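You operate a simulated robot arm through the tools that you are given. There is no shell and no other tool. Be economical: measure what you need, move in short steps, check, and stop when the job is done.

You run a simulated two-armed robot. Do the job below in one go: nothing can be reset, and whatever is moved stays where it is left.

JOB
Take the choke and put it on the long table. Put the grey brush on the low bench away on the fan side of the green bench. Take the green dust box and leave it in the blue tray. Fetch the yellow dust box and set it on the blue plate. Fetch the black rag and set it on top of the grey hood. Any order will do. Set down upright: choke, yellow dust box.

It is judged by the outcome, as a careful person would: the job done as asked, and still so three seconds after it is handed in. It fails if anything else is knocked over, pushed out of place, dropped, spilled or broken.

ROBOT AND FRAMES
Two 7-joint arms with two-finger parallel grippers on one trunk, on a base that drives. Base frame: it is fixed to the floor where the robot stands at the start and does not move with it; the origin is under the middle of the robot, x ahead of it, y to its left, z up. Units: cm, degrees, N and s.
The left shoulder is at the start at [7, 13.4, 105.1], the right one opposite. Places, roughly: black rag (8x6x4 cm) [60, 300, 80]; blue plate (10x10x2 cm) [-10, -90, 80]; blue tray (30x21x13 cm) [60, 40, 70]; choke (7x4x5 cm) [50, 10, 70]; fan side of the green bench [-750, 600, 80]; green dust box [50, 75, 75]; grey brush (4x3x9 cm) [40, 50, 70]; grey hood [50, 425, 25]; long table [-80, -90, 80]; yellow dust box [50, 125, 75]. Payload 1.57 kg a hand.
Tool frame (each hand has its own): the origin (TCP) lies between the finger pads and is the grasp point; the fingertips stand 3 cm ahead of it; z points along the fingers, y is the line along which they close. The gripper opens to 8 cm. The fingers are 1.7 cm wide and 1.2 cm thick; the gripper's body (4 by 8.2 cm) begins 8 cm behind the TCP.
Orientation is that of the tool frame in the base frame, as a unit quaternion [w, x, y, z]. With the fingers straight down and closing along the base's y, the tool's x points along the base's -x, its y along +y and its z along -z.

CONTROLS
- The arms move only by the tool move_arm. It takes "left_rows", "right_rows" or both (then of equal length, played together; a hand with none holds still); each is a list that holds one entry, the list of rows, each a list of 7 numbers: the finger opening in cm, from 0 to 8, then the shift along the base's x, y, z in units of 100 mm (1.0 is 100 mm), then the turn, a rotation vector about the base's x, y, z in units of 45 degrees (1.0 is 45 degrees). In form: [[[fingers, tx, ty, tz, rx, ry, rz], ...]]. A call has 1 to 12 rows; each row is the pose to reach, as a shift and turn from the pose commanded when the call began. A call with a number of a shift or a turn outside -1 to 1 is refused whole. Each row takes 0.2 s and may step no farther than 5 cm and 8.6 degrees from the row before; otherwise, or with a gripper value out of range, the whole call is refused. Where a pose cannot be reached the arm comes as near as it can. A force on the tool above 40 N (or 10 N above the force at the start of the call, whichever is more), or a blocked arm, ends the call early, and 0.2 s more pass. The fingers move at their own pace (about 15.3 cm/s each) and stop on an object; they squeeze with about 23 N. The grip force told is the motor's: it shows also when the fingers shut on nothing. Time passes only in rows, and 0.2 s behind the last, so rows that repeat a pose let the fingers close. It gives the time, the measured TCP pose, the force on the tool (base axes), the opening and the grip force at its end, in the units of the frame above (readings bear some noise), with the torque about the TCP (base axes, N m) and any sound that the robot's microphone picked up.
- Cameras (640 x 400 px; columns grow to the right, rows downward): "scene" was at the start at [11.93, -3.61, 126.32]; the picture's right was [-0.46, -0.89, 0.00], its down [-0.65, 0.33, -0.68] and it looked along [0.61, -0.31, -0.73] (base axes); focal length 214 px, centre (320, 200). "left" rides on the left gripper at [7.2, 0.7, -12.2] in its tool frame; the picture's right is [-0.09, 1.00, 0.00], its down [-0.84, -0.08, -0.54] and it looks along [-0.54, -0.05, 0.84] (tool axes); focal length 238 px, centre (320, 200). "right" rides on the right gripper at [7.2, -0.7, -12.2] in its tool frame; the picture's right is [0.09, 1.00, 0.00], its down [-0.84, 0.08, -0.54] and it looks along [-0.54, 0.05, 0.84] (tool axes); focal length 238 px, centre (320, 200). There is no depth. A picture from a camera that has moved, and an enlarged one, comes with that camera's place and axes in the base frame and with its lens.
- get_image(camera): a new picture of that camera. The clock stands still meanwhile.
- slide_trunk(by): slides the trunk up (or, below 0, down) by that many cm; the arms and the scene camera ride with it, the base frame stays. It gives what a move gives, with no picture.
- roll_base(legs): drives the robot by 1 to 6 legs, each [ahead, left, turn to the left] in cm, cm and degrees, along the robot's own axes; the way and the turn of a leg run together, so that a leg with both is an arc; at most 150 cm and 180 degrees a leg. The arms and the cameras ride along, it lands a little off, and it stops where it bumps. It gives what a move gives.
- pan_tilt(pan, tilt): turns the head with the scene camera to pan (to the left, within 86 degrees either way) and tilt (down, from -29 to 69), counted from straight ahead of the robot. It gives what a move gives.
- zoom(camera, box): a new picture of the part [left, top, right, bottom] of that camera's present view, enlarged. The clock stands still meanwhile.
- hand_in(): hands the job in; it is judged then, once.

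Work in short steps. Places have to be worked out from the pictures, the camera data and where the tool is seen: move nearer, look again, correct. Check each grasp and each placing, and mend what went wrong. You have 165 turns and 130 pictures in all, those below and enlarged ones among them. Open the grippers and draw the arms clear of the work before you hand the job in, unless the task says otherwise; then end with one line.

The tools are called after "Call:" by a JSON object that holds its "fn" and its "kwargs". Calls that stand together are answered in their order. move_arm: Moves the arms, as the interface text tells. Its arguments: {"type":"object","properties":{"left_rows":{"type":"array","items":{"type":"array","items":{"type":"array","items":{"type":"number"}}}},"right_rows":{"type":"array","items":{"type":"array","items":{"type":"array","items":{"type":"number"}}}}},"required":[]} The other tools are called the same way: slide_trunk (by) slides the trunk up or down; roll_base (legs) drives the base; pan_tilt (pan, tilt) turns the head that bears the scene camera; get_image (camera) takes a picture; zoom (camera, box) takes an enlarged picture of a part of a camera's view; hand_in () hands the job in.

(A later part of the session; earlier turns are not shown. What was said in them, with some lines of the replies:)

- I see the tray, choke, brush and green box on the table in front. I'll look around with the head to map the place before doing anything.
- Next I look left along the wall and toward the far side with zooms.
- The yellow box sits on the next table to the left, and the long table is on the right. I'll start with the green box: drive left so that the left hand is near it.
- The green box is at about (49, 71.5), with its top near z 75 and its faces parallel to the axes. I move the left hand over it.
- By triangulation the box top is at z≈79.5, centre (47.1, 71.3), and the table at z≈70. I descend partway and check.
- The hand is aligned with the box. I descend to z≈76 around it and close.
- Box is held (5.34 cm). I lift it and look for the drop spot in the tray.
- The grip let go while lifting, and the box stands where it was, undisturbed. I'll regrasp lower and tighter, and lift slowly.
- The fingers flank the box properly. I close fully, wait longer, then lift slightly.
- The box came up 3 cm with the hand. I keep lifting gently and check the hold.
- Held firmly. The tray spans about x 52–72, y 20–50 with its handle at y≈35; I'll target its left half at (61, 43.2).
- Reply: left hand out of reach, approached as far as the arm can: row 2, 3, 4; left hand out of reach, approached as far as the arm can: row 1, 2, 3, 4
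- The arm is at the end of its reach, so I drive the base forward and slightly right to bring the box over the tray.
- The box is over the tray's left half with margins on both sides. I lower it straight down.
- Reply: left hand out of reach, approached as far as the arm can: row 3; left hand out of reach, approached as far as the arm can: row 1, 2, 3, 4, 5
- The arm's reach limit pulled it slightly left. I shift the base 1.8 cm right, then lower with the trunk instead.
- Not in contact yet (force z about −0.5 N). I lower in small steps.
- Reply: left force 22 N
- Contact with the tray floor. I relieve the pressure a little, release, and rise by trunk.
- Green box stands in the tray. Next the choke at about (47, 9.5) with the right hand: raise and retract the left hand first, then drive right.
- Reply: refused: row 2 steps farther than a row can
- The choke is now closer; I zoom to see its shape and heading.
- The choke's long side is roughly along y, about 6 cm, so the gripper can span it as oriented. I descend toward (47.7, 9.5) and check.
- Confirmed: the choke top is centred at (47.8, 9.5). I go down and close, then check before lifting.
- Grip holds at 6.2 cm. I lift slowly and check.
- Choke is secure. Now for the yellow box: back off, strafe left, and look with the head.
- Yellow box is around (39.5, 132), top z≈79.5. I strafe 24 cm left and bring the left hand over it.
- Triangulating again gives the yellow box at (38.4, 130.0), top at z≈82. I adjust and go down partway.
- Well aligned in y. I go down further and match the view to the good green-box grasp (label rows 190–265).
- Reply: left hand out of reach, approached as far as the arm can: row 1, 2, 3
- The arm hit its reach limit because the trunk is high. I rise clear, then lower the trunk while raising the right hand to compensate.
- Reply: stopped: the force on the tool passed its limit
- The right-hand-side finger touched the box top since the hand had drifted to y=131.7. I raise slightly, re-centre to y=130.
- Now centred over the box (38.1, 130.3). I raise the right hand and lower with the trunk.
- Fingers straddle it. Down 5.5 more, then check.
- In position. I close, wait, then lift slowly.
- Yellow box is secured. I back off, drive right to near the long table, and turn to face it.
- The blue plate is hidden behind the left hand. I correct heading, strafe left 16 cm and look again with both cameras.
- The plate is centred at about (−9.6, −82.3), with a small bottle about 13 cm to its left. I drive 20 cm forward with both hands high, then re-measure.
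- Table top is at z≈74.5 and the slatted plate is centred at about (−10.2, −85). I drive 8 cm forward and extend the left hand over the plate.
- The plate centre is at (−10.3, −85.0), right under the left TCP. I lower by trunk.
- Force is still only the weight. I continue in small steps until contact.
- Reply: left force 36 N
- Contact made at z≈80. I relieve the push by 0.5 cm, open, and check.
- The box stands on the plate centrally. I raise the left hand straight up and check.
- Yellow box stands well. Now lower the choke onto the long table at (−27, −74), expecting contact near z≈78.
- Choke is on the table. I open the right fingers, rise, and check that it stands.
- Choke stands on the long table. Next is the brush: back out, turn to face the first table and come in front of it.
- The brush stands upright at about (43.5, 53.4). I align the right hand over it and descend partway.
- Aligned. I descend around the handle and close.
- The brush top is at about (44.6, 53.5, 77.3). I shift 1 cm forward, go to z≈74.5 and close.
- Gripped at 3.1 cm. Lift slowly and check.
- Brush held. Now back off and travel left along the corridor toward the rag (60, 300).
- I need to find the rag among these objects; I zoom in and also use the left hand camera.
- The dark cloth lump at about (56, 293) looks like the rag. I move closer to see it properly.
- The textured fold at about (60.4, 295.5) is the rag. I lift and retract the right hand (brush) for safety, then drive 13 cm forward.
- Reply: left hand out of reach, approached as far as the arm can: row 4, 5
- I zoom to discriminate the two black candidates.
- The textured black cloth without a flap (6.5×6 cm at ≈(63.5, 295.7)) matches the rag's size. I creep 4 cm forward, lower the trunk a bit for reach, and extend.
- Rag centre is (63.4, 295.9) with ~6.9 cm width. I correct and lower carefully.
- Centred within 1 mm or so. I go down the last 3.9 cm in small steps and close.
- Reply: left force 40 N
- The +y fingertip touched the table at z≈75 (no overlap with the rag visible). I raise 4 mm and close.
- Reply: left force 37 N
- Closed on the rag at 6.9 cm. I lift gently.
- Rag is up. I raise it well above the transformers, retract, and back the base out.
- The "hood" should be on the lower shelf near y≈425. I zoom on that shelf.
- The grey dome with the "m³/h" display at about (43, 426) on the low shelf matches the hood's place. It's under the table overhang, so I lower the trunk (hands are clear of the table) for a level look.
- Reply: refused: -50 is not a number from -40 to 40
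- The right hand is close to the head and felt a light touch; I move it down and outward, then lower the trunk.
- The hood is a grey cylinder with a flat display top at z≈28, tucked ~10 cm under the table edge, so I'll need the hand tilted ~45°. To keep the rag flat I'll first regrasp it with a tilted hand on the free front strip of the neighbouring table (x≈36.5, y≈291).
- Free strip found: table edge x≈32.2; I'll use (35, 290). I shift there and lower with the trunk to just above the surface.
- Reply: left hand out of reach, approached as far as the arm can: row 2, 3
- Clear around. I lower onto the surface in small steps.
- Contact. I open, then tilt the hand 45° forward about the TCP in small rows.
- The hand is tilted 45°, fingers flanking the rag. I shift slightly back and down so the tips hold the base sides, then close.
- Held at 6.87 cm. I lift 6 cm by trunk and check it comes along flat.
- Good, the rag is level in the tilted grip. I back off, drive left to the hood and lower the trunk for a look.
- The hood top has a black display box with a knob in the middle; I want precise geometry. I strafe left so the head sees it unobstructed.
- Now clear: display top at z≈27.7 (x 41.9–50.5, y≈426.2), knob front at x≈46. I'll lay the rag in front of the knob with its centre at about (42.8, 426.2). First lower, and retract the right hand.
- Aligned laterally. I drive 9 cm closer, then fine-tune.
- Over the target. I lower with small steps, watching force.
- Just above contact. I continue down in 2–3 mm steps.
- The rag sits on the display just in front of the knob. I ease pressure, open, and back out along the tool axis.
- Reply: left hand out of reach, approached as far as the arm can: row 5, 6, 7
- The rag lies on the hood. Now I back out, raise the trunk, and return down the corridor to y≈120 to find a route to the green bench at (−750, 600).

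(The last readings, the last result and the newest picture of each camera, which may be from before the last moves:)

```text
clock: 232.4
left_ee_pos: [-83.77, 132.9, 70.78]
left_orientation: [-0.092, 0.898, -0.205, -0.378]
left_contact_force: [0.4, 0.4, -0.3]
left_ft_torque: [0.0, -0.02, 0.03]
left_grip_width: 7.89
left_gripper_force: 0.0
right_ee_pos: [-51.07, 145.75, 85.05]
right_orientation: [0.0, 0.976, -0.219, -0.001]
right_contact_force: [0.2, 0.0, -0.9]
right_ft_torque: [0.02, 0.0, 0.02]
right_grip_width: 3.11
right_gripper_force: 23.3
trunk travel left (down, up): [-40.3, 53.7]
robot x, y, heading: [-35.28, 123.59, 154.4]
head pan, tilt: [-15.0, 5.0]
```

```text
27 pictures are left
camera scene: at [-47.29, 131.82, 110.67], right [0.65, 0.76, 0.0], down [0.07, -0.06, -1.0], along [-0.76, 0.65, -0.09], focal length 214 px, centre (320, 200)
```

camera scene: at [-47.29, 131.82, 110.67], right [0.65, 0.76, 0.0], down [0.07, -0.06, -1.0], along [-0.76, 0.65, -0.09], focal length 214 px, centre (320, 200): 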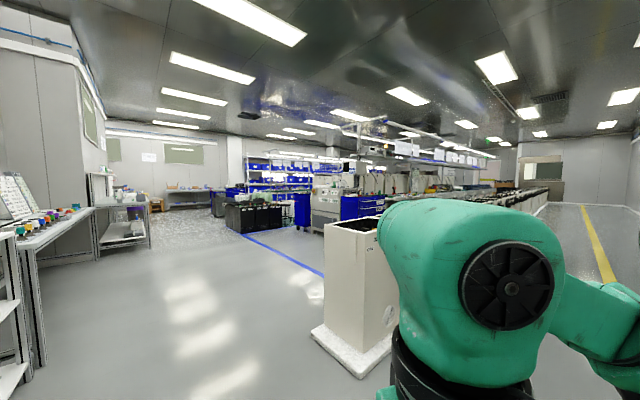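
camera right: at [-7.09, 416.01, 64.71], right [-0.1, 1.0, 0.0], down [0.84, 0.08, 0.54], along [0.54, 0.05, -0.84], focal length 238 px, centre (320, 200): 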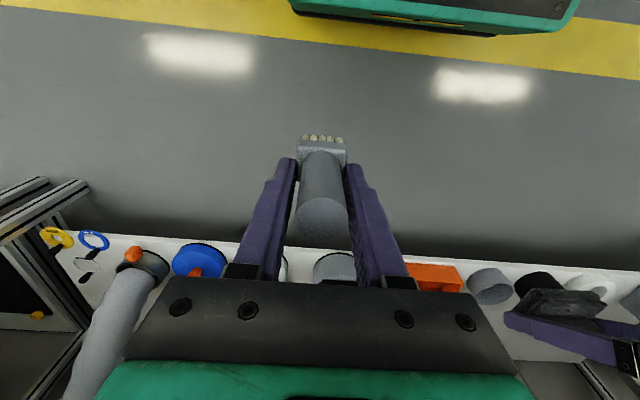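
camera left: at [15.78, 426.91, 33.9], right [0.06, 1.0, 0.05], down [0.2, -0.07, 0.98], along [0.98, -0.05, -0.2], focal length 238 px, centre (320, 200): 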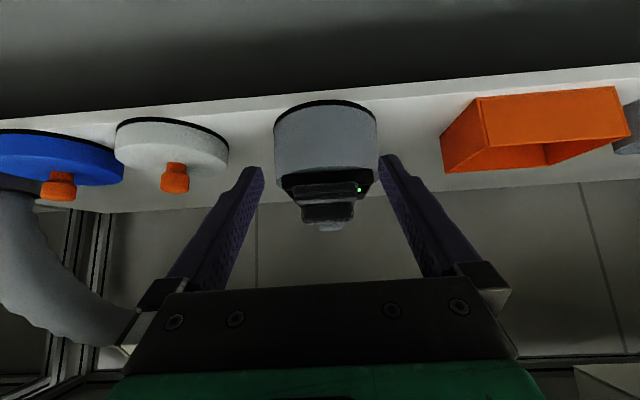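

The target direction is at about (294, 190) in this view, left of the tank row. I zoom to find the green bench and obstacles.

Call:
{"fn": "zoom", "kwargs": {"camera": "scene", "box": [150, 130, 400, 290]}}

```text
2.50 times, centred on (275, 210) of scene
camera zoom: at [-47.29, 131.82, 110.67], right [0.65, 0.76, 0.0], down [0.07, -0.06, -1.0], along [-0.76, 0.65, -0.09], focal length 536 px, centre (432, 175)
```

zoom: 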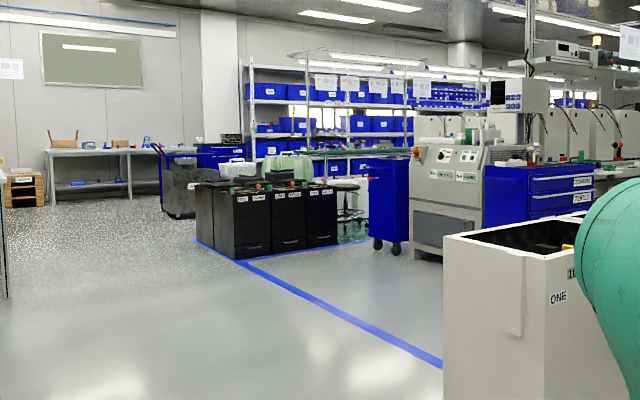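

I see a bench with a green mat behind black cabinets near (−500, 300–400). I drive around the open floor to about (−590, 220) and look from there.

Call:
{"fn": "roll_base", "kwargs": {"legs": [[0, 0, 15.5], [140, 0, 0], [140, 0, 0], [140, 0, 0], [130, 0, 0]]}}

Call:
{"fn": "pan_tilt", "kwargs": {"pan": -50, "tilt": 12}}

Call:
{"fn": "get_image", "kwargs": {"camera": "scene"}}

```text
clock: 259.6
left_ee_pos: [-627.41, 204.58, 70.52]
left_orientation: [-0.033, 0.919, -0.064, -0.387]
left_contact_force: [-0.6, -0.3, -0.8]
left_ft_torque: [0.0, -0.01, 0.01]
left_grip_width: 7.87
left_gripper_force: 0.1
right_ee_pos: [-600.24, 226.85, 85.06]
right_orientation: [0.0, 0.998, -0.067, -0.001]
right_contact_force: [0.3, -0.3, 0.0]
right_ft_torque: [-0.01, -0.02, 0.01]
right_grip_width: 3.1
right_gripper_force: 23.1
trunk travel left (down, up): [-40.3, 53.7]
robot x, y, heading: [-578.95, 210.26, 172.3]
head pan, tilt: [-15.0, 5.0]
```

```text
clock: 260.6
left_ee_pos: [-627.42, 204.66, 70.67]
left_orientation: [-0.033, 0.92, -0.063, -0.387]
left_contact_force: [0.4, 0.0, 0.2]
left_ft_torque: [0.0, -0.01, 0.02]
left_grip_width: 7.92
left_gripper_force: 0.0
right_ee_pos: [-600.4, 226.79, 85.05]
right_orientation: [-0.001, 0.998, -0.068, -0.001]
right_contact_force: [0.1, 0.2, -1.7]
right_ft_torque: [0.01, -0.04, 0.0]
right_grip_width: 3.08
right_gripper_force: 22.8
trunk travel left (down, up): [-40.3, 53.7]
robot x, y, heading: [-578.7, 210.09, 172.2]
head pan, tilt: [-50.0, 12.0]
```

```text
25 pictures are left
camera scene: at [-588.91, 219.1, 109.55], right [0.85, 0.53, 0.0], down [0.11, -0.18, -0.98], along [-0.52, 0.83, -0.21], focal length 214 px, centre (320, 200)
```

scene: 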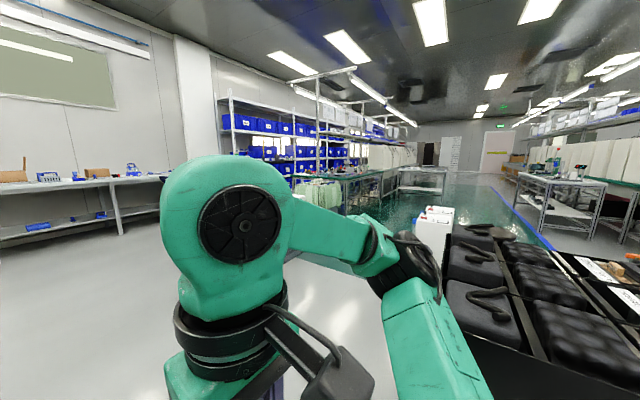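

Call:
{"fn": "zoom", "kwargs": {"camera": "scene", "box": [280, 110, 480, 235]}}

```text
3.20 times, centred on (380, 172) of scene
camera zoom: at [-588.91, 219.1, 109.55], right [0.85, 0.53, 0.0], down [0.11, -0.18, -0.98], along [-0.52, 0.83, -0.21], focal length 686 px, centre (128, 288)
```

zoom: 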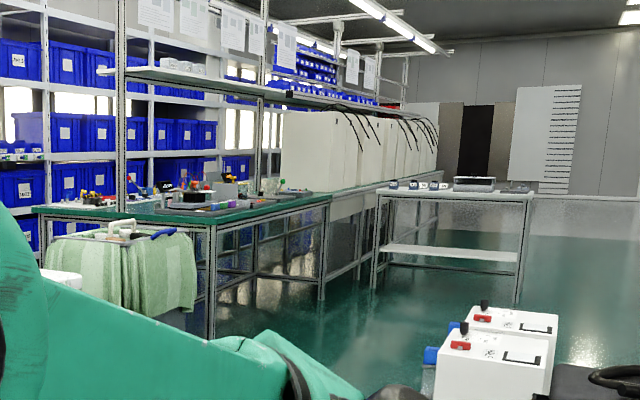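

The green bench spans about x −805…−700, y 460…622; its far end (y≈600) is the listed fan side. I turn to face +y, line up with the aisle at x≈−652, raise the hands, advance and look.

Call:
{"fn": "slide_trunk", "kwargs": {"by": 20}}

Call:
{"fn": "roll_base", "kwargs": {"legs": [[0, 0, -82], [0, 73, 0], [130, 0, 0]]}}

Call:
{"fn": "pan_tilt", "kwargs": {"pan": 15, "tilt": 15}}

Call:
{"fn": "get_image", "kwargs": {"camera": "scene"}}

```text
clock: 262.8
left_ee_pos: [-627.38, 204.63, 90.6]
left_orientation: [-0.033, 0.919, -0.063, -0.387]
left_contact_force: [0.3, 0.8, -1.0]
left_ft_torque: [-0.03, -0.02, 0.0]
left_grip_width: 7.92
left_gripper_force: 0.0
right_ee_pos: [-600.33, 226.91, 105.07]
right_orientation: [-0.001, 0.998, -0.067, -0.001]
right_contact_force: [-0.6, 0.6, -1.0]
right_ft_torque: [-0.01, -0.02, 0.02]
right_grip_width: 3.11
right_gripper_force: 23.0
trunk travel left (down, up): [-60.3, 33.7]
robot x, y, heading: [-578.77, 210.66, 172.4]
head pan, tilt: [-50.0, 12.0]
```

```text
clock: 276.4
left_ee_pos: [-665.96, 389.75, 90.59]
left_orientation: [-0.277, 0.658, -0.645, -0.273]
left_contact_force: [-0.7, -0.9, -0.2]
left_ft_torque: [0.0, 0.01, -0.01]
left_grip_width: 7.89
left_gripper_force: 0.2
right_ee_pos: [-639.88, 366.46, 105.1]
right_orientation: [-0.001, 0.715, -0.7, 0.0]
right_contact_force: [-0.1, -0.5, -0.2]
right_ft_torque: [0.0, 0.02, -0.01]
right_grip_width: 3.09
right_gripper_force: 23.2
trunk travel left (down, up): [-60.3, 33.7]
robot x, y, heading: [-652.41, 342.52, 91.3]
head pan, tilt: [-50.0, 12.0]
```

```text
clock: 277.8
left_ee_pos: [-666.07, 389.76, 90.6]
left_orientation: [-0.277, 0.657, -0.646, -0.272]
left_contact_force: [-0.1, -0.2, 0.7]
left_ft_torque: [-0.02, -0.02, 0.02]
left_grip_width: 7.92
left_gripper_force: 0.0
right_ee_pos: [-639.93, 366.38, 104.98]
right_orientation: [-0.001, 0.715, -0.699, 0.0]
right_contact_force: [0.9, 0.2, -1.0]
right_ft_torque: [0.06, -0.01, -0.04]
right_grip_width: 3.12
right_gripper_force: 22.8
trunk travel left (down, up): [-60.3, 33.7]
robot x, y, heading: [-652.72, 342.6, 91.2]
head pan, tilt: [15.0, 15.0]
```

```text
23 pictures are left
camera scene: at [-655.5, 356.6, 129.06], right [0.96, 0.28, 0.0], down [0.07, -0.25, -0.97], along [-0.27, 0.93, -0.26], focal length 214 px, centre (320, 200)
```

scene: 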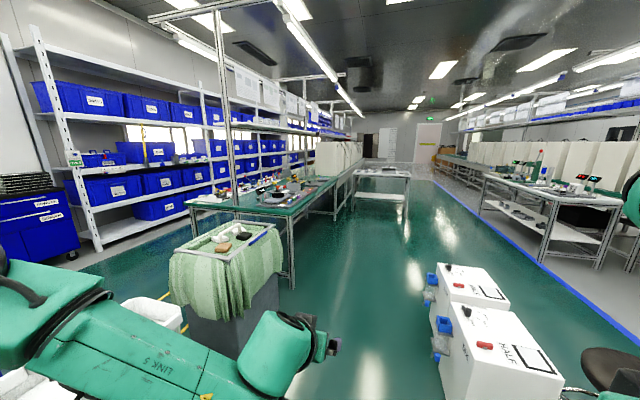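

The aisle is visible: cart at x<−700 on the left, white units at x>−620 on the right. I zoom on the bench to identify the fan.

Call:
{"fn": "zoom", "kwargs": {"camera": "scene", "box": [170, 140, 430, 250]}}

```text
2.46 times, centred on (300, 195) of scene
camera zoom: at [-655.5, 356.6, 129.06], right [0.96, 0.28, 0.0], down [0.07, -0.25, -0.97], along [-0.27, 0.93, -0.26], focal length 528 px, centre (369, 212)
```

zoom: 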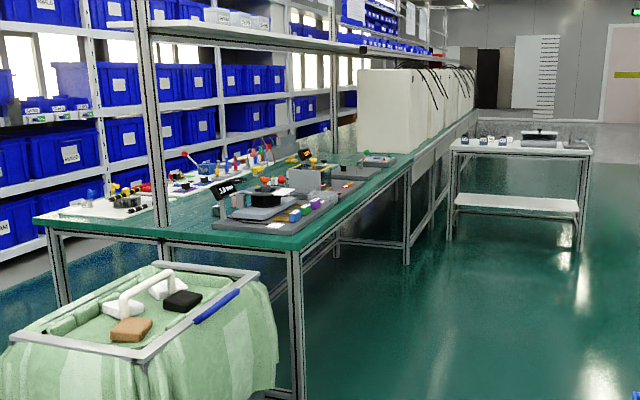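

I go forward along the aisle to y≈575 and look left onto the bench.

Call:
{"fn": "roll_base", "kwargs": {"legs": [[0, 5, -1.2], [120, 0, 0], [110, 0, 0]]}}

Call:
{"fn": "pan_tilt", "kwargs": {"pan": 80, "tilt": 35}}

Call:
{"fn": "get_image", "kwargs": {"camera": "scene"}}

```text
clock: 289.7
left_ee_pos: [-671.24, 620.11, 90.57]
left_orientation: [-0.277, 0.657, -0.646, -0.273]
left_contact_force: [0.2, 0.0, 0.0]
left_ft_torque: [0.0, 0.03, 0.02]
left_grip_width: 7.9
left_gripper_force: 0.2
right_ee_pos: [-645.08, 596.87, 105.04]
right_orientation: [0.0, 0.715, -0.699, 0.0]
right_contact_force: [-1.1, 0.1, -1.6]
right_ft_torque: [0.01, 0.07, -0.01]
right_grip_width: 3.11
right_gripper_force: 22.8
trunk travel left (down, up): [-60.3, 33.7]
robot x, y, heading: [-657.86, 573.01, 91.1]
head pan, tilt: [15.0, 15.0]
```

```text
clock: 291.0
left_ee_pos: [-671.15, 620.19, 90.45]
left_orientation: [-0.277, 0.657, -0.646, -0.272]
left_contact_force: [0.9, -0.2, -0.5]
left_ft_torque: [-0.01, 0.0, -0.01]
left_grip_width: 7.91
left_gripper_force: 0.1
right_ee_pos: [-645.13, 596.92, 105.04]
right_orientation: [-0.001, 0.715, -0.7, 0.0]
right_contact_force: [-0.3, -0.4, 0.1]
right_ft_torque: [-0.03, 0.01, -0.02]
right_grip_width: 3.09
right_gripper_force: 22.9
trunk travel left (down, up): [-60.3, 33.7]
robot x, y, heading: [-657.52, 572.89, 91.2]
head pan, tilt: [80.0, 35.0]
```

```text
21 pictures are left
camera scene: at [-666.84, 579.45, 125.86], right [0.15, 0.99, 0.0], down [0.57, -0.09, -0.82], along [-0.81, 0.13, -0.57], focal length 214 px, centre (320, 200)
```

scene: 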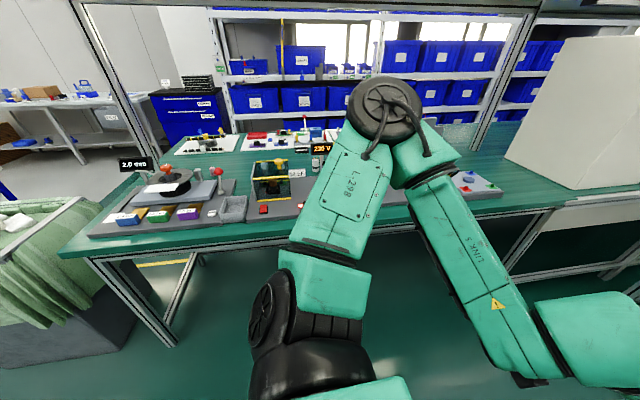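

The left arm blocks the view; I turn to face the bench.

Call:
{"fn": "roll_base", "kwargs": {"legs": [[0, 0, 89]]}}

Call:
{"fn": "pan_tilt", "kwargs": {"pan": 0, "tilt": 35}}

Call:
{"fn": "get_image", "kwargs": {"camera": "scene"}}

Call:
{"fn": "get_image", "kwargs": {"camera": "right"}}

```text
clock: 295.2
left_ee_pos: [-704.91, 559.61, 90.71]
left_orientation: [-0.004, 0.921, 0.007, -0.389]
left_contact_force: [1.4, 0.2, 0.1]
left_ft_torque: [0.02, 0.0, 0.02]
left_grip_width: 7.92
left_gripper_force: 0.1
right_ee_pos: [-681.66, 585.87, 105.05]
right_orientation: [0.0, 1.0, 0.01, -0.001]
right_contact_force: [0.7, 0.8, -0.3]
right_ft_torque: [0.0, 0.02, -0.01]
right_grip_width: 3.09
right_gripper_force: 23.3
trunk travel left (down, up): [-60.3, 33.7]
robot x, y, heading: [-657.67, 573.12, -178.9]
head pan, tilt: [80.0, 35.0]
```

```text
clock: 296.8
left_ee_pos: [-705.01, 559.72, 90.62]
left_orientation: [-0.003, 0.921, 0.008, -0.389]
left_contact_force: [0.0, 0.4, 0.3]
left_ft_torque: [0.01, 0.01, -0.01]
left_grip_width: 7.9
left_gripper_force: 0.1
right_ee_pos: [-681.71, 585.88, 105.01]
right_orientation: [-0.001, 1.0, 0.01, -0.001]
right_contact_force: [-0.2, -0.5, -0.5]
right_ft_torque: [0.0, -0.02, 0.01]
right_grip_width: 3.12
right_gripper_force: 23.2
trunk travel left (down, up): [-60.3, 33.7]
robot x, y, heading: [-657.57, 573.4, -178.7]
head pan, tilt: [0.0, 35.0]
```

```text
20 pictures are left
camera scene: at [-671.86, 572.78, 125.86], right [-0.02, 1.0, 0.0], down [0.57, 0.01, -0.82], along [-0.82, -0.02, -0.57], focal length 214 px, centre (320, 200)
```

scene: 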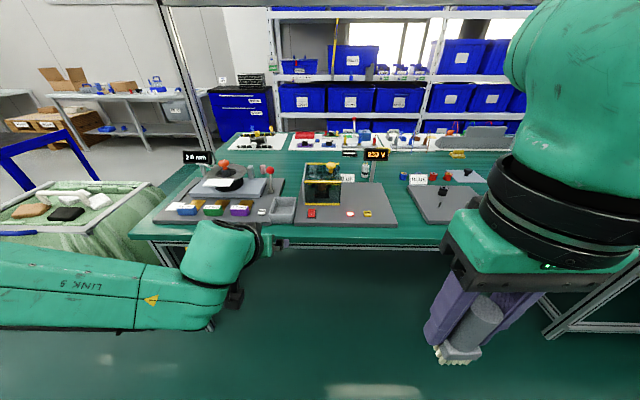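

```text
19 pictures are left
camera right: at [-674.41, 586.52, 117.27], right [0.11, -0.99, 0.0], down [-0.83, -0.1, 0.54], along [-0.54, -0.06, -0.84], focal length 238 px, centre (320, 200)
```

right: 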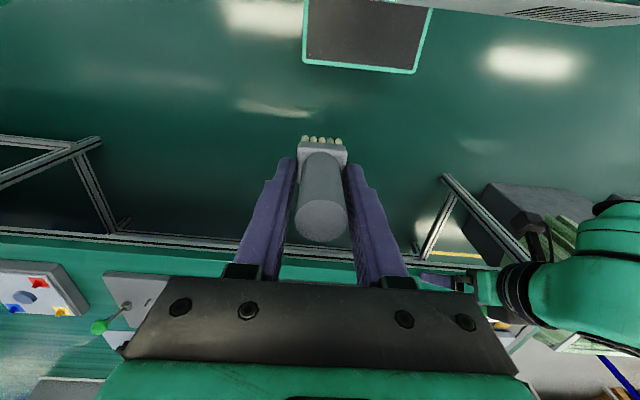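

Call:
{"fn": "zoom", "kwargs": {"camera": "scene", "box": [150, 110, 340, 240]}}

Call:
{"fn": "zoom", "kwargs": {"camera": "scene", "box": [330, 110, 520, 240]}}

```text
3.08 times, centred on (245, 175) of scene
camera zoom: at [-671.86, 572.78, 125.86], right [-0.02, 1.0, 0.0], down [0.57, 0.01, -0.82], along [-0.82, -0.02, -0.57], focal length 660 px, centre (551, 277)
```

zoom: 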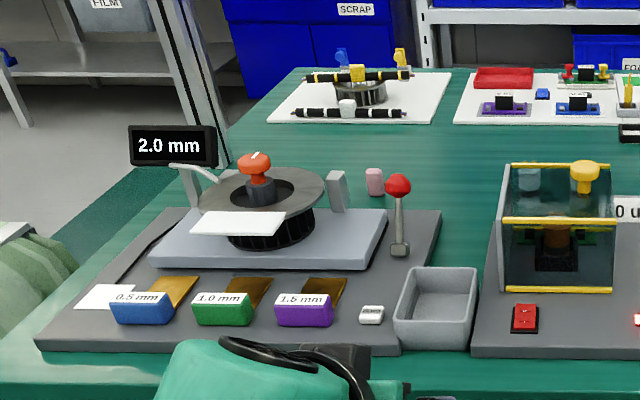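

```text
3.08 times, centred on (425, 175) of scene
camera zoom: at [-671.86, 572.78, 125.86], right [-0.02, 1.0, 0.0], down [0.57, 0.01, -0.82], along [-0.82, -0.02, -0.57], focal length 660 px, centre (-3, 277)
```

zoom: 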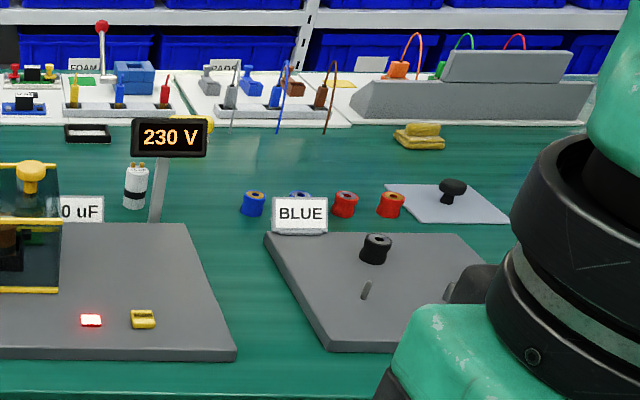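

Stations: a rotor-gap station on the left, a 230 V station in the middle, and a wire station on the right. I look further right for the fan.

Call:
{"fn": "pan_tilt", "kwargs": {"pan": -60, "tilt": 25}}

Call:
{"fn": "get_image", "kwargs": {"camera": "scene"}}

```text
clock: 298.1
left_ee_pos: [-704.87, 559.71, 90.62]
left_orientation: [-0.004, 0.921, 0.008, -0.388]
left_contact_force: [0.1, 0.3, 0.0]
left_ft_torque: [-0.05, 0.02, 0.0]
left_grip_width: 7.92
left_gripper_force: 0.2
right_ee_pos: [-681.71, 585.78, 105.0]
right_orientation: [0.0, 1.0, 0.011, -0.002]
right_contact_force: [0.2, -0.6, -0.9]
right_ft_torque: [0.0, 0.03, -0.04]
right_grip_width: 3.09
right_gripper_force: 23.6
trunk travel left (down, up): [-60.3, 33.7]
robot x, y, heading: [-658.02, 572.98, -178.8]
head pan, tilt: [-60.0, 25.0]
```

```text
16 pictures are left
camera scene: at [-667.84, 580.85, 127.43], right [0.85, 0.52, 0.0], down [0.22, -0.36, -0.91], along [-0.47, 0.77, -0.42], focal length 214 px, centre (320, 200)
```

scene: 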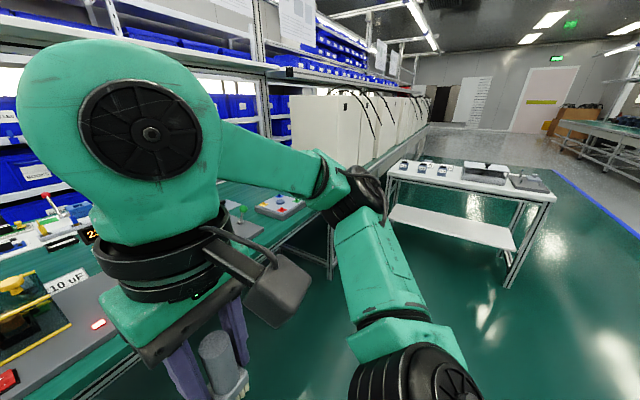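

In the right camera I see a device with a blue hub and coloured blades at the +y end (y≈650), agreeing with the listed fan side (−750, 600). I move 35 cm toward that end and look for a free spot.

Call:
{"fn": "roll_base", "kwargs": {"legs": [[0, -35, -1.2]]}}

Call:
{"fn": "pan_tilt", "kwargs": {"pan": 15, "tilt": 40}}

Call:
{"fn": "get_image", "kwargs": {"camera": "scene"}}

Call:
{"fn": "get_image", "kwargs": {"camera": "right"}}

```text
clock: 300.4
left_ee_pos: [-705.63, 596.54, 90.62]
left_orientation: [-0.008, 0.921, -0.002, -0.389]
left_contact_force: [-0.2, 0.6, -1.1]
left_ft_torque: [-0.03, 0.0, 0.02]
left_grip_width: 7.92
left_gripper_force: 0.1
right_ee_pos: [-681.72, 622.19, 105.13]
right_orientation: [-0.001, 1.0, 0.0, -0.001]
right_contact_force: [0.0, -0.1, -1.1]
right_ft_torque: [0.01, 0.04, 0.0]
right_grip_width: 3.08
right_gripper_force: 23.3
trunk travel left (down, up): [-60.3, 33.7]
robot x, y, heading: [-658.15, 609.26, 179.9]
head pan, tilt: [-60.0, 25.0]
```

```text
clock: 301.9
left_ee_pos: [-705.53, 596.65, 90.58]
left_orientation: [-0.008, 0.922, -0.002, -0.388]
left_contact_force: [-0.1, 0.4, 0.0]
left_ft_torque: [-0.02, 0.0, -0.02]
left_grip_width: 7.88
left_gripper_force: 0.2
right_ee_pos: [-681.76, 622.16, 105.13]
right_orientation: [0.0, 1.0, 0.0, -0.001]
right_contact_force: [0.1, -0.1, -0.9]
right_ft_torque: [-0.01, 0.0, 0.01]
right_grip_width: 3.11
right_gripper_force: 23.1
trunk travel left (down, up): [-60.3, 33.7]
robot x, y, heading: [-658.3, 608.99, 180.0]
head pan, tilt: [15.0, 40.0]
```

```text
15 pictures are left
camera scene: at [-671.62, 606.8, 125.1], right [-0.26, 0.97, 0.0], down [0.62, 0.17, -0.77], along [-0.74, -0.2, -0.64], focal length 214 px, centre (320, 200)
```

scene: 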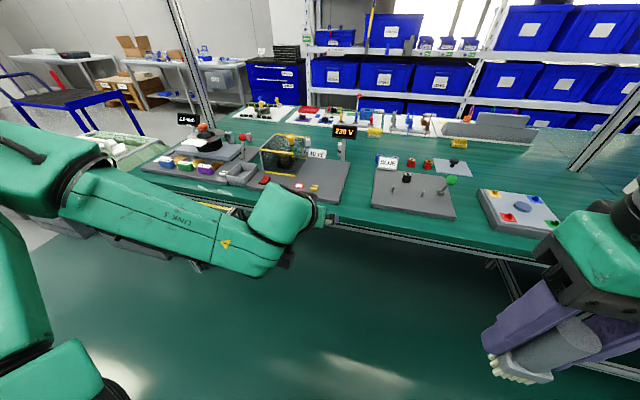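

```text
14 pictures are left
camera right: at [-674.44, 622.79, 117.26], right [0.09, -1.0, 0.0], down [-0.84, -0.08, 0.54], along [-0.54, -0.05, -0.84], focal length 238 px, centre (320, 200)
```

right: 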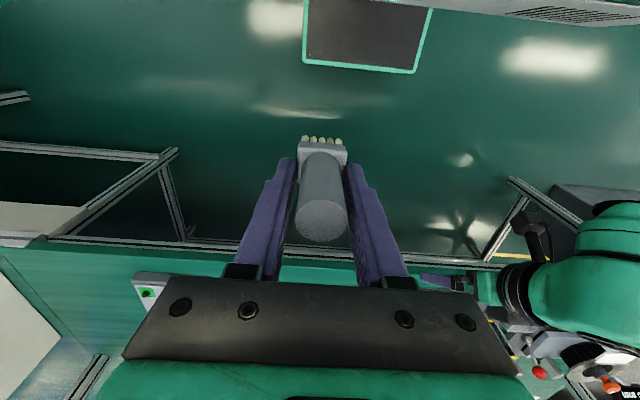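

Free green surface between the 230 V mat and the BLUE mat at about (−733, 605) fits the listed place. I retract the left arm up and back, re-tile the base so the right hand lines up with y≈605, and approach partway.

Call:
{"fn": "move_arm", "kwargs": {"left_rows": [[[8, 0.2, 0, 0.3, 0, 0, 0], [8, 0.5, 0, 0.6, 0, 0, 0], [8, 0.8, 0, 0.9, 0, 0, 0], [8, 1.0, 0, 1.0, 0, 0, 0]]]}}

Call:
{"fn": "move_arm", "kwargs": {"left_rows": [[[8, 0.3, 0, 0.2, 0, 0, 0], [8, 0.6, 0, 0.4, 0, 0, 0], [8, 0.9, 0, 0.6, 0, 0, 0], [8, 1.0, 0, 0.7, 0, 0, 0]]]}}

Call:
{"fn": "roll_base", "kwargs": {"legs": [[0, 17, 0]]}}

Call:
{"fn": "move_arm", "kwargs": {"right_rows": [[[0, -0.4, 0, 0, 0, 0, 0], [0, -0.8, 0, 0, 0, 0, 0], [0, -1.0, 0, 0, 0, 0, 0]]]}}

Call:
{"fn": "roll_base", "kwargs": {"legs": [[20, 0, 0]]}}

Call:
{"fn": "get_image", "kwargs": {"camera": "right"}}

```text
clock: 303.1
left_ee_pos: [-699.94, 598.23, 101.99]
left_orientation: [0.02, 0.934, -0.002, -0.355]
left_contact_force: [-0.3, 0.9, 0.0]
left_ft_torque: [-0.02, 0.03, 0.01]
left_grip_width: 7.99
left_gripper_force: 0.1
left hand out of reach, approached as far as the arm can: row 1, 2, 3, 4
right_ee_pos: [-681.34, 622.37, 105.18]
right_orientation: [0.001, 1.0, 0.0, -0.002]
right_contact_force: [0.0, 0.9, -0.8]
right_ft_torque: [-0.01, 0.03, 0.0]
right_grip_width: 3.12
right_gripper_force: 23.0
trunk travel left (down, up): [-60.3, 33.7]
robot x, y, heading: [-658.07, 609.13, 179.9]
head pan, tilt: [15.0, 40.0]
stopped in row 4 (left hand): the arm was blocked; the commanded pose is now the measured one
```

```text
clock: 304.1
left_ee_pos: [-696.5, 598.56, 105.81]
left_orientation: [0.02, 0.935, -0.001, -0.354]
left_contact_force: [-0.1, 0.4, 0.2]
left_ft_torque: [-0.02, 0.01, 0.0]
left_grip_width: 8.02
left_gripper_force: 0.1
left hand out of reach, approached as far as the arm can: row 1, 2, 3, 4
right_ee_pos: [-681.58, 622.14, 105.08]
right_orientation: [0.0, 1.0, -0.001, -0.002]
right_contact_force: [0.6, -0.1, -0.9]
right_ft_torque: [0.03, -0.02, 0.04]
right_grip_width: 3.13
right_gripper_force: 23.4
trunk travel left (down, up): [-60.3, 33.7]
robot x, y, heading: [-658.24, 609.18, 179.8]
head pan, tilt: [15.0, 40.0]
```

```text
clock: 305.5
left_ee_pos: [-696.65, 581.24, 105.73]
left_orientation: [0.019, 0.935, -0.002, -0.354]
left_contact_force: [-0.3, -0.1, -0.2]
left_ft_torque: [0.0, -0.02, 0.01]
left_grip_width: 8.0
left_gripper_force: 0.1
right_ee_pos: [-681.8, 604.96, 105.07]
right_orientation: [-0.001, 1.0, 0.0, -0.001]
right_contact_force: [-1.1, -0.8, -0.1]
right_ft_torque: [0.01, 0.01, 0.04]
right_grip_width: 3.11
right_gripper_force: 22.9
trunk travel left (down, up): [-60.3, 33.7]
robot x, y, heading: [-658.2, 591.58, 180.0]
head pan, tilt: [15.0, 40.0]
```

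```text
clock: 306.3
left_ee_pos: [-696.69, 581.24, 105.73]
left_orientation: [0.019, 0.935, -0.001, -0.354]
left_contact_force: [0.0, -0.3, -0.2]
left_ft_torque: [0.01, 0.0, -0.03]
left_grip_width: 8.01
left_gripper_force: 0.0
right_ee_pos: [-691.79, 604.84, 105.23]
right_orientation: [0.0, 1.0, 0.0, -0.001]
right_contact_force: [-0.6, -0.2, -0.9]
right_ft_torque: [0.01, 0.03, -0.01]
right_grip_width: 3.1
right_gripper_force: 22.9
trunk travel left (down, up): [-60.3, 33.7]
robot x, y, heading: [-658.33, 591.66, 180.0]
head pan, tilt: [15.0, 40.0]
```

```text
clock: 307.9
left_ee_pos: [-716.57, 581.09, 105.76]
left_orientation: [0.019, 0.935, -0.001, -0.355]
left_contact_force: [0.4, 0.0, 0.0]
left_ft_torque: [-0.02, 0.04, 0.01]
left_grip_width: 8.0
left_gripper_force: 0.1
right_ee_pos: [-711.79, 604.76, 105.29]
right_orientation: [0.0, 1.0, 0.001, -0.002]
right_contact_force: [-0.1, 0.7, 0.5]
right_ft_torque: [0.0, 0.04, 0.01]
right_grip_width: 3.08
right_gripper_force: 23.2
trunk travel left (down, up): [-60.3, 33.7]
robot x, y, heading: [-677.99, 591.61, -180.0]
head pan, tilt: [15.0, 40.0]
```

```text
13 pictures are left
camera right: at [-704.43, 605.3, 117.43], right [0.09, -1.0, 0.0], down [-0.84, -0.08, 0.54], along [-0.54, -0.05, -0.84], focal length 238 px, centre (320, 200)
```

right: 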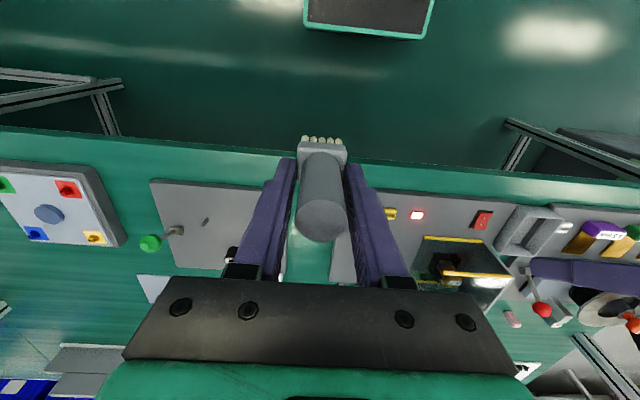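

The gap is y≈599–611, bench edge x≈−721, mats begin at x≈−727. I drive 10 cm closer and bring the right hand over (−734, 605), descending partway.

Call:
{"fn": "roll_base", "kwargs": {"legs": [[10, 0, 0]]}}

Call:
{"fn": "move_arm", "kwargs": {"right_rows": [[[0, -0.25, 0, -0.2, 0, 0, 0], [0, -0.5, 0, -0.4, 0, 0, 0], [0, -0.75, 0, -0.6, 0, 0, 0], [0, -1.0, 0, -0.8, 0, 0, 0]]]}}

Call:
{"fn": "get_image", "kwargs": {"camera": "right"}}

```text
clock: 309.1
left_ee_pos: [-726.54, 581.24, 105.73]
left_orientation: [0.02, 0.935, -0.001, -0.355]
left_contact_force: [0.1, 0.7, -0.4]
left_ft_torque: [-0.01, 0.03, 0.0]
left_grip_width: 7.99
left_gripper_force: 0.1
right_ee_pos: [-721.66, 604.82, 105.23]
right_orientation: [-0.001, 1.0, 0.001, -0.001]
right_contact_force: [0.2, 0.1, -1.1]
right_ft_torque: [0.0, -0.02, -0.02]
right_grip_width: 3.11
right_gripper_force: 22.8
trunk travel left (down, up): [-60.3, 33.7]
robot x, y, heading: [-688.49, 591.71, -180.2]
head pan, tilt: [15.0, 40.0]
```

```text
clock: 310.1
left_ee_pos: [-726.7, 581.16, 105.64]
left_orientation: [0.019, 0.935, -0.001, -0.353]
left_contact_force: [-0.1, -0.5, 0.4]
left_ft_torque: [0.01, -0.02, 0.02]
left_grip_width: 7.99
left_gripper_force: 0.0
right_ee_pos: [-731.66, 604.44, 97.28]
right_orientation: [0.0, 1.0, 0.0, -0.002]
right_contact_force: [-0.9, -0.4, 0.0]
right_ft_torque: [0.0, 0.02, 0.02]
right_grip_width: 3.13
right_gripper_force: 23.0
trunk travel left (down, up): [-60.3, 33.7]
robot x, y, heading: [-687.92, 591.81, -180.0]
head pan, tilt: [15.0, 40.0]
```

```text
12 pictures are left
camera right: at [-724.47, 605.02, 109.54], right [0.09, -1.0, 0.0], down [-0.84, -0.08, 0.54], along [-0.54, -0.05, -0.84], focal length 238 px, centre (320, 200)
```

right: 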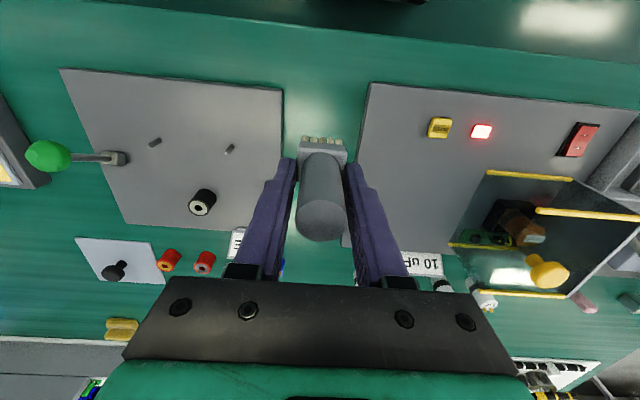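

The brush projects straight down onto the middle of the gap. I descend.

Call:
{"fn": "move_arm", "kwargs": {"right_rows": [[[0, -0.1, 0.03, -0.3, 0, 0, 0], [0, -0.2, 0.03, -0.6, 0, 0, 0], [0, -0.2, 0.03, -0.9, 0, 0, 0], [0, -0.2, 0.03, -1.0, 0, 0, 0]]]}}

Call:
{"fn": "get_image", "kwargs": {"camera": "right"}}

```text
clock: 311.1
left_ee_pos: [-726.5, 581.15, 105.7]
left_orientation: [0.019, 0.935, -0.001, -0.354]
left_contact_force: [0.2, 0.6, -1.3]
left_ft_torque: [0.03, 0.01, -0.01]
left_grip_width: 8.0
left_gripper_force: 0.0
right_ee_pos: [-733.78, 605.06, 87.25]
right_orientation: [0.0, 1.0, 0.0, -0.001]
right_contact_force: [0.3, 0.2, -0.1]
right_ft_torque: [0.0, -0.02, 0.05]
right_grip_width: 3.09
right_gripper_force: 23.5
trunk travel left (down, up): [-60.3, 33.7]
robot x, y, heading: [-687.99, 591.83, -180.3]
head pan, tilt: [15.0, 40.0]
```

```text
11 pictures are left
camera right: at [-726.48, 605.55, 99.38], right [0.09, -1.0, 0.0], down [-0.84, -0.08, 0.54], along [-0.54, -0.05, -0.84], focal length 238 px, centre (320, 200)
```

right: 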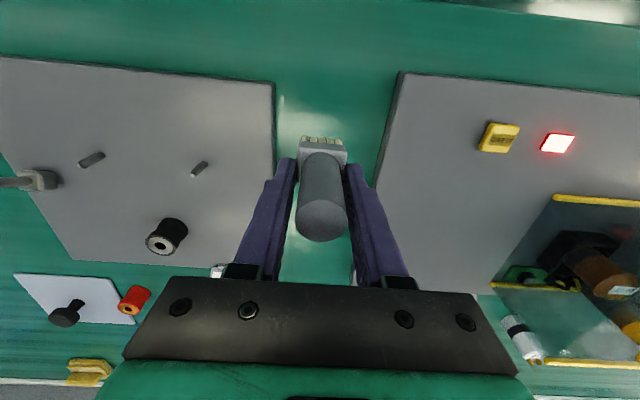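

Still centred in the gap. I descend in small steps to contact.

Call:
{"fn": "move_arm", "kwargs": {"right_rows": [[[0, 0, -0.05, -0.15, 0, 0, 0], [0, 0, -0.05, -0.28, 0, 0, 0], [0, 0, -0.05, -0.36, 0, 0, 0], [0, 0, -0.05, -0.4, 0, 0, 0], [0, 0, -0.05, -0.44, 0, 0, 0]]]}}

```text
clock: 312.3
left_ee_pos: [-726.58, 581.15, 105.7]
left_orientation: [0.02, 0.935, -0.001, -0.354]
left_contact_force: [0.5, 0.2, 0.1]
left_ft_torque: [0.01, 0.0, -0.01]
left_grip_width: 7.97
left_gripper_force: 0.0
right_ee_pos: [-733.73, 604.51, 82.77]
right_orientation: [0.0, 1.0, 0.001, -0.001]
right_contact_force: [-0.5, 0.6, -0.5]
right_ft_torque: [0.03, 0.0, 0.02]
right_grip_width: 3.1
right_gripper_force: 22.8
trunk travel left (down, up): [-60.3, 33.7]
robot x, y, heading: [-688.25, 591.65, -180.0]
head pan, tilt: [15.0, 40.0]
```

Call:
{"fn": "move_arm", "kwargs": {"right_rows": [[[0, 0, 0, -0.04, 0, 0, 0], [0, 0, 0, -0.08, 0, 0, 0], [0, 0, 0, -0.12, 0, 0, 0], [0, 0, 0, -0.15, 0, 0, 0]]]}}

Call:
{"fn": "get_image", "kwargs": {"camera": "right"}}

```text
clock: 313.3
left_ee_pos: [-726.51, 581.1, 105.66]
left_orientation: [0.02, 0.935, -0.001, -0.354]
left_contact_force: [-0.2, -0.2, -0.3]
left_ft_torque: [0.0, 0.0, -0.01]
left_grip_width: 7.99
left_gripper_force: 0.1
right_ee_pos: [-733.68, 604.53, 81.3]
right_orientation: [0.0, 1.0, 0.001, -0.001]
right_contact_force: [-0.4, -0.2, -0.4]
right_ft_torque: [-0.04, -0.01, 0.01]
right_grip_width: 3.09
right_gripper_force: 23.2
trunk travel left (down, up): [-60.3, 33.7]
robot x, y, heading: [-688.16, 591.76, -180.0]
head pan, tilt: [15.0, 40.0]
```

```text
10 pictures are left
camera right: at [-726.42, 605.14, 93.51], right [0.09, -1.0, 0.0], down [-0.84, -0.08, 0.54], along [-0.54, -0.05, -0.84], focal length 238 px, centre (320, 200)
```

right: 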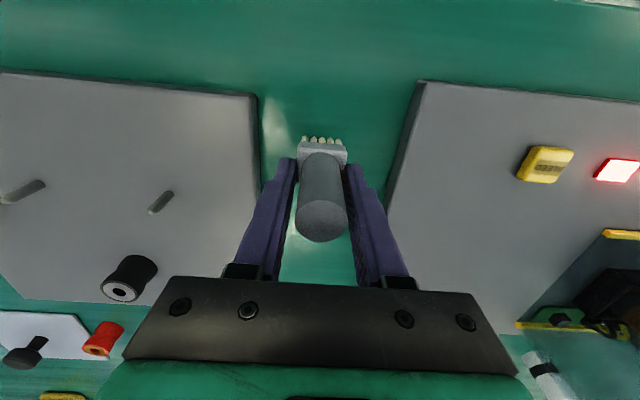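

No contact yet; continue down in 3–4 mm steps (contact ends the call at the force limit).

Call:
{"fn": "move_arm", "kwargs": {"right_rows": [[[0, 0, 0, -0.04, 0, 0, 0], [0, 0, 0, -0.07, 0, 0, 0], [0, 0, 0, -0.1, 0, 0, 0], [0, 0, 0, -0.13, 0, 0, 0]]]}}

```text
clock: 314.3
left_ee_pos: [-726.51, 581.01, 105.77]
left_orientation: [0.019, 0.935, -0.002, -0.354]
left_contact_force: [0.7, 0.4, 0.8]
left_ft_torque: [-0.02, -0.02, -0.01]
left_grip_width: 7.96
left_gripper_force: 0.1
right_ee_pos: [-733.65, 604.58, 79.9]
right_orientation: [0.0, 1.0, 0.0, 0.0]
right_contact_force: [-0.9, 0.0, 0.1]
right_ft_torque: [0.0, 0.02, -0.01]
right_grip_width: 3.11
right_gripper_force: 23.3
trunk travel left (down, up): [-60.3, 33.7]
robot x, y, heading: [-688.28, 591.74, -180.0]
head pan, tilt: [15.0, 40.0]
```

Call:
{"fn": "move_arm", "kwargs": {"right_rows": [[[0, 0, 0, -0.03, 0, 0, 0], [0, 0, 0, -0.05, 0, 0, 0], [0, 0, 0, -0.07, 0, 0, 0], [0, 0, 0, -0.07, 0, 0, 0]]]}}

Call:
{"fn": "zoom", "kwargs": {"camera": "right", "box": [230, 80, 420, 260]}}

```text
clock: 315.3
left_ee_pos: [-726.36, 581.26, 105.84]
left_orientation: [0.02, 0.934, -0.001, -0.355]
left_contact_force: [-0.7, -0.3, -0.3]
left_ft_torque: [0.0, -0.04, -0.03]
left_grip_width: 8.01
left_gripper_force: 0.0
right_ee_pos: [-733.59, 604.47, 79.5]
right_orientation: [0.0, 1.0, 0.0, -0.003]
right_contact_force: [-6.2, 2.5, 18.9]
right_ft_torque: [0.12, 0.13, 0.02]
right_grip_width: 3.13
right_gripper_force: 23.2
trunk travel left (down, up): [-60.3, 33.7]
robot x, y, heading: [-688.22, 591.59, -180.1]
head pan, tilt: [15.0, 40.0]
```

```text
2.22 times, centred on (325, 170) of right
camera zoom: at [-726.28, 605.13, 91.67], right [0.09, -1.0, 0.0], down [-0.83, -0.08, 0.55], along [-0.54, -0.05, -0.84], focal length 530 px, centre (309, 267)
```

zoom: 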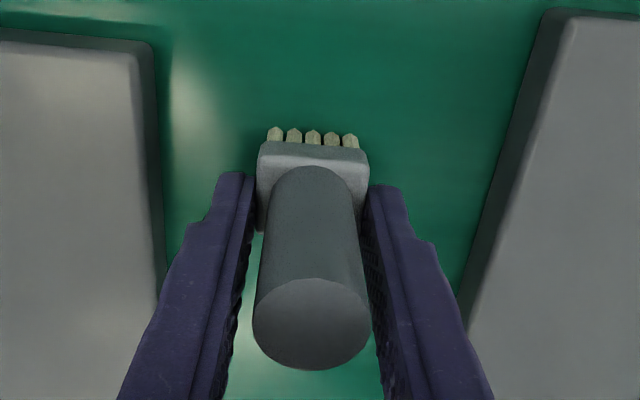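

Brush stands on the bench. I open only slightly (to 4.5 cm, to avoid the mats), rise and check.

Call:
{"fn": "move_arm", "kwargs": {"right_rows": [[[3, 0, 0, 0.02, 0, 0, 0], [4.5, 0, 0, 0.02, 0, 0, 0], [4.5, 0, 0, 0.02, 0, 0, 0], [4.5, 0, 0, 0.2, 0, 0, 0], [4.5, 0, 0, 0.5, 0, 0, 0], [4.5, 0, 0, 0.9, 0, 0, 0], [4.5, 0, 0, 1.0, 0, 0, 0]]]}}

Call:
{"fn": "get_image", "kwargs": {"camera": "right"}}

```text
clock: 316.9
left_ee_pos: [-726.47, 581.21, 105.78]
left_orientation: [0.02, 0.935, -0.001, -0.355]
left_contact_force: [-0.1, 0.7, -1.2]
left_ft_torque: [-0.01, 0.0, 0.04]
left_grip_width: 8.01
left_gripper_force: 0.0
right_ee_pos: [-733.44, 604.43, 89.39]
right_orientation: [0.0, 1.0, 0.001, -0.001]
right_contact_force: [0.1, -0.7, 0.3]
right_ft_torque: [-0.01, 0.0, 0.0]
right_grip_width: 4.5
right_gripper_force: 0.1
trunk travel left (down, up): [-60.3, 33.7]
robot x, y, heading: [-687.91, 591.93, -179.6]
head pan, tilt: [15.0, 40.0]
```

```text
8 pictures are left
camera right: at [-726.19, 605.08, 101.61], right [0.09, -1.0, 0.0], down [-0.84, -0.08, 0.54], along [-0.54, -0.05, -0.84], focal length 238 px, centre (320, 200)
```

right: 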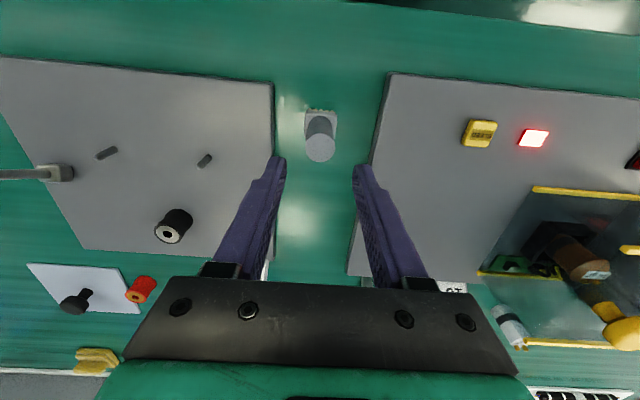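

The brush stands in the gap on the green bench at (−733, 604). I raise the arm, back away, and open the gripper before handing in.

Call:
{"fn": "move_arm", "kwargs": {"right_rows": [[[4.5, 0, 0, 0.4, 0, 0, 0], [4.5, 0.1, 0, 0.8, 0, 0, 0], [4.5, 0.3, 0, 1.0, 0, 0, 0], [4.5, 0.6, 0, 1.0, 0, 0, 0]]]}}

Call:
{"fn": "roll_base", "kwargs": {"legs": [[-30, 0, 0]]}}

Call:
{"fn": "move_arm", "kwargs": {"right_rows": [[[8, 0, 0, 0, 0, 0, 0], [8, 0, 0, 0, 0, 0, 0]]], "left_rows": [[[8, 0, 0, 0, 0, 0, 0], [8, 0, 0, 0, 0, 0, 0]]]}}

Call:
{"fn": "pan_tilt", "kwargs": {"pan": -5, "tilt": 35}}

Call:
{"fn": "get_image", "kwargs": {"camera": "scene"}}

```text
clock: 317.9
left_ee_pos: [-726.39, 581.03, 105.79]
left_orientation: [0.02, 0.935, -0.001, -0.354]
left_contact_force: [-0.3, 0.8, -0.6]
left_ft_torque: [-0.03, 0.03, -0.01]
left_grip_width: 8.0
left_gripper_force: 0.1
right_ee_pos: [-727.51, 604.46, 99.12]
right_orientation: [0.0, 1.0, 0.001, 0.0]
right_contact_force: [0.4, 0.5, -0.3]
right_ft_torque: [0.02, 0.0, 0.02]
right_grip_width: 4.49
right_gripper_force: 0.0
trunk travel left (down, up): [-60.3, 33.7]
robot x, y, heading: [-688.04, 591.82, -180.1]
head pan, tilt: [15.0, 40.0]
```

```text
clock: 319.9
left_ee_pos: [-696.58, 580.92, 105.79]
left_orientation: [0.02, 0.935, 0.001, -0.355]
left_contact_force: [-0.2, 0.1, 0.4]
left_ft_torque: [0.03, 0.02, 0.01]
left_grip_width: 7.99
left_gripper_force: 0.1
right_ee_pos: [-697.73, 604.19, 99.04]
right_orientation: [0.001, 1.0, 0.002, -0.001]
right_contact_force: [0.7, -0.1, -0.3]
right_ft_torque: [-0.01, 0.0, 0.01]
right_grip_width: 4.5
right_gripper_force: 0.0
trunk travel left (down, up): [-60.3, 33.7]
robot x, y, heading: [-658.06, 591.74, -180.2]
head pan, tilt: [15.0, 40.0]
```

```text
clock: 320.5
left_ee_pos: [-696.51, 581.08, 105.71]
left_orientation: [0.02, 0.935, 0.0, -0.355]
left_contact_force: [-1.1, -0.4, -0.1]
left_ft_torque: [0.0, -0.02, 0.03]
left_grip_width: 8.04
left_gripper_force: 0.0
right_ee_pos: [-697.93, 604.24, 99.2]
right_orientation: [-0.001, 1.0, 0.002, -0.001]
right_contact_force: [-0.6, 0.2, -0.7]
right_ft_torque: [0.02, -0.01, -0.01]
right_grip_width: 8.02
right_gripper_force: 0.0
trunk travel left (down, up): [-60.3, 33.7]
robot x, y, heading: [-658.74, 592.0, -179.8]
head pan, tilt: [15.0, 40.0]
```

```text
clock: 321.4
left_ee_pos: [-696.51, 581.09, 105.72]
left_orientation: [0.021, 0.935, 0.001, -0.355]
left_contact_force: [-0.8, 0.7, -0.2]
left_ft_torque: [0.01, -0.02, 0.0]
left_grip_width: 8.01
left_gripper_force: 0.0
right_ee_pos: [-697.93, 604.33, 99.08]
right_orientation: [0.0, 1.0, 0.002, -0.001]
right_contact_force: [-0.1, 0.5, -0.6]
right_ft_torque: [0.01, 0.01, -0.03]
right_grip_width: 7.99
right_gripper_force: 0.0
trunk travel left (down, up): [-60.3, 33.7]
robot x, y, heading: [-658.13, 591.58, -179.7]
head pan, tilt: [-5.0, 35.0]
```

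```text
7 pictures are left
camera scene: at [-672.21, 592.44, 125.85], right [0.08, 1.0, 0.0], down [0.57, -0.05, -0.82], along [-0.82, 0.07, -0.57], focal length 214 px, centre (320, 200)
```

scene: 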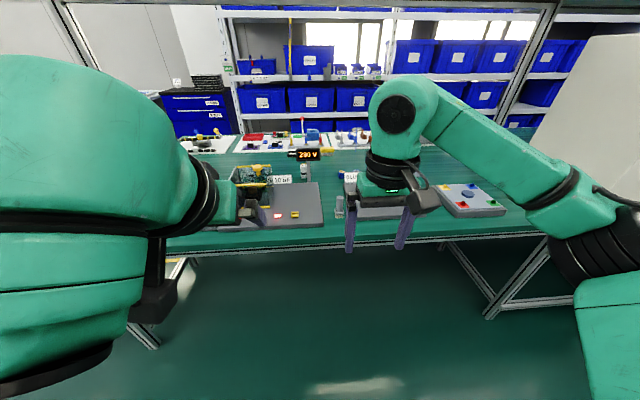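

I use one zoom to verify the device at the +y end.

Call:
{"fn": "zoom", "kwargs": {"camera": "scene", "box": [400, 160, 520, 235]}}

Call:
{"fn": "zoom", "kwargs": {"camera": "scene", "box": [210, 130, 370, 230]}}

```text
5.33 times, centred on (460, 198) of scene
camera zoom: at [-672.21, 592.44, 125.85], right [0.08, 1.0, 0.0], down [0.57, -0.05, -0.82], along [-0.82, 0.07, -0.57], focal length 1144 px, centre (-427, 213)
```

zoom: 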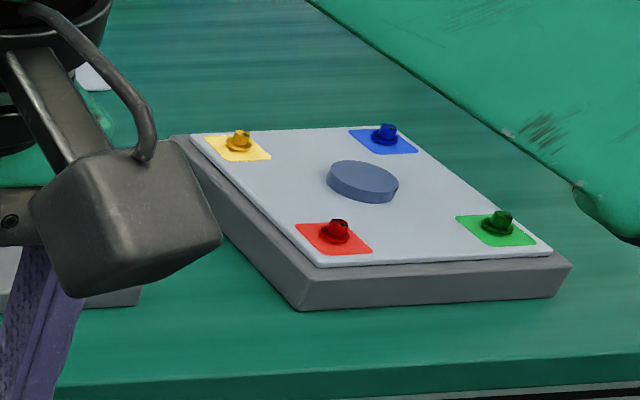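

```text
4.00 times, centred on (290, 180) of scene
camera zoom: at [-672.21, 592.44, 125.85], right [0.08, 1.0, 0.0], down [0.57, -0.05, -0.82], along [-0.82, 0.07, -0.57], focal length 858 px, centre (440, 280)
```

zoom: 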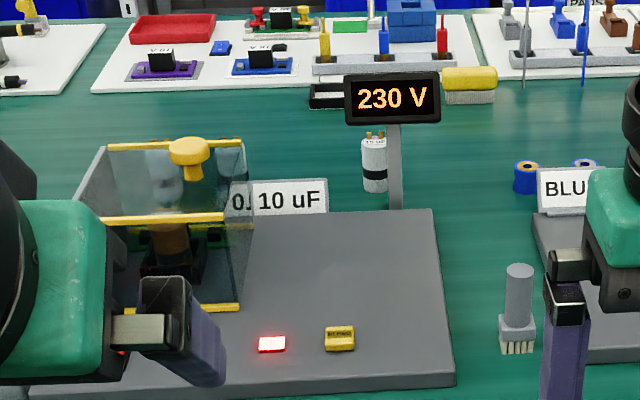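

The front row (impeller, 230 V capacitor, wiring, mount) is the fan side, centred on about (−750, 600). The brush stands in it, the grippers are open and clear of the work, so I hand in.

Call:
{"fn": "hand_in", "kwargs": {}}

```text
The job is handed in.
```

I placed all five items and handed the job in, with both grippers open and the arms clear. The choke and the yellow dust box are upright. I took "fan side" to be the front row of the green bench, where the impeller and 230 V stations are; the brush stands there at about (−733, 604).
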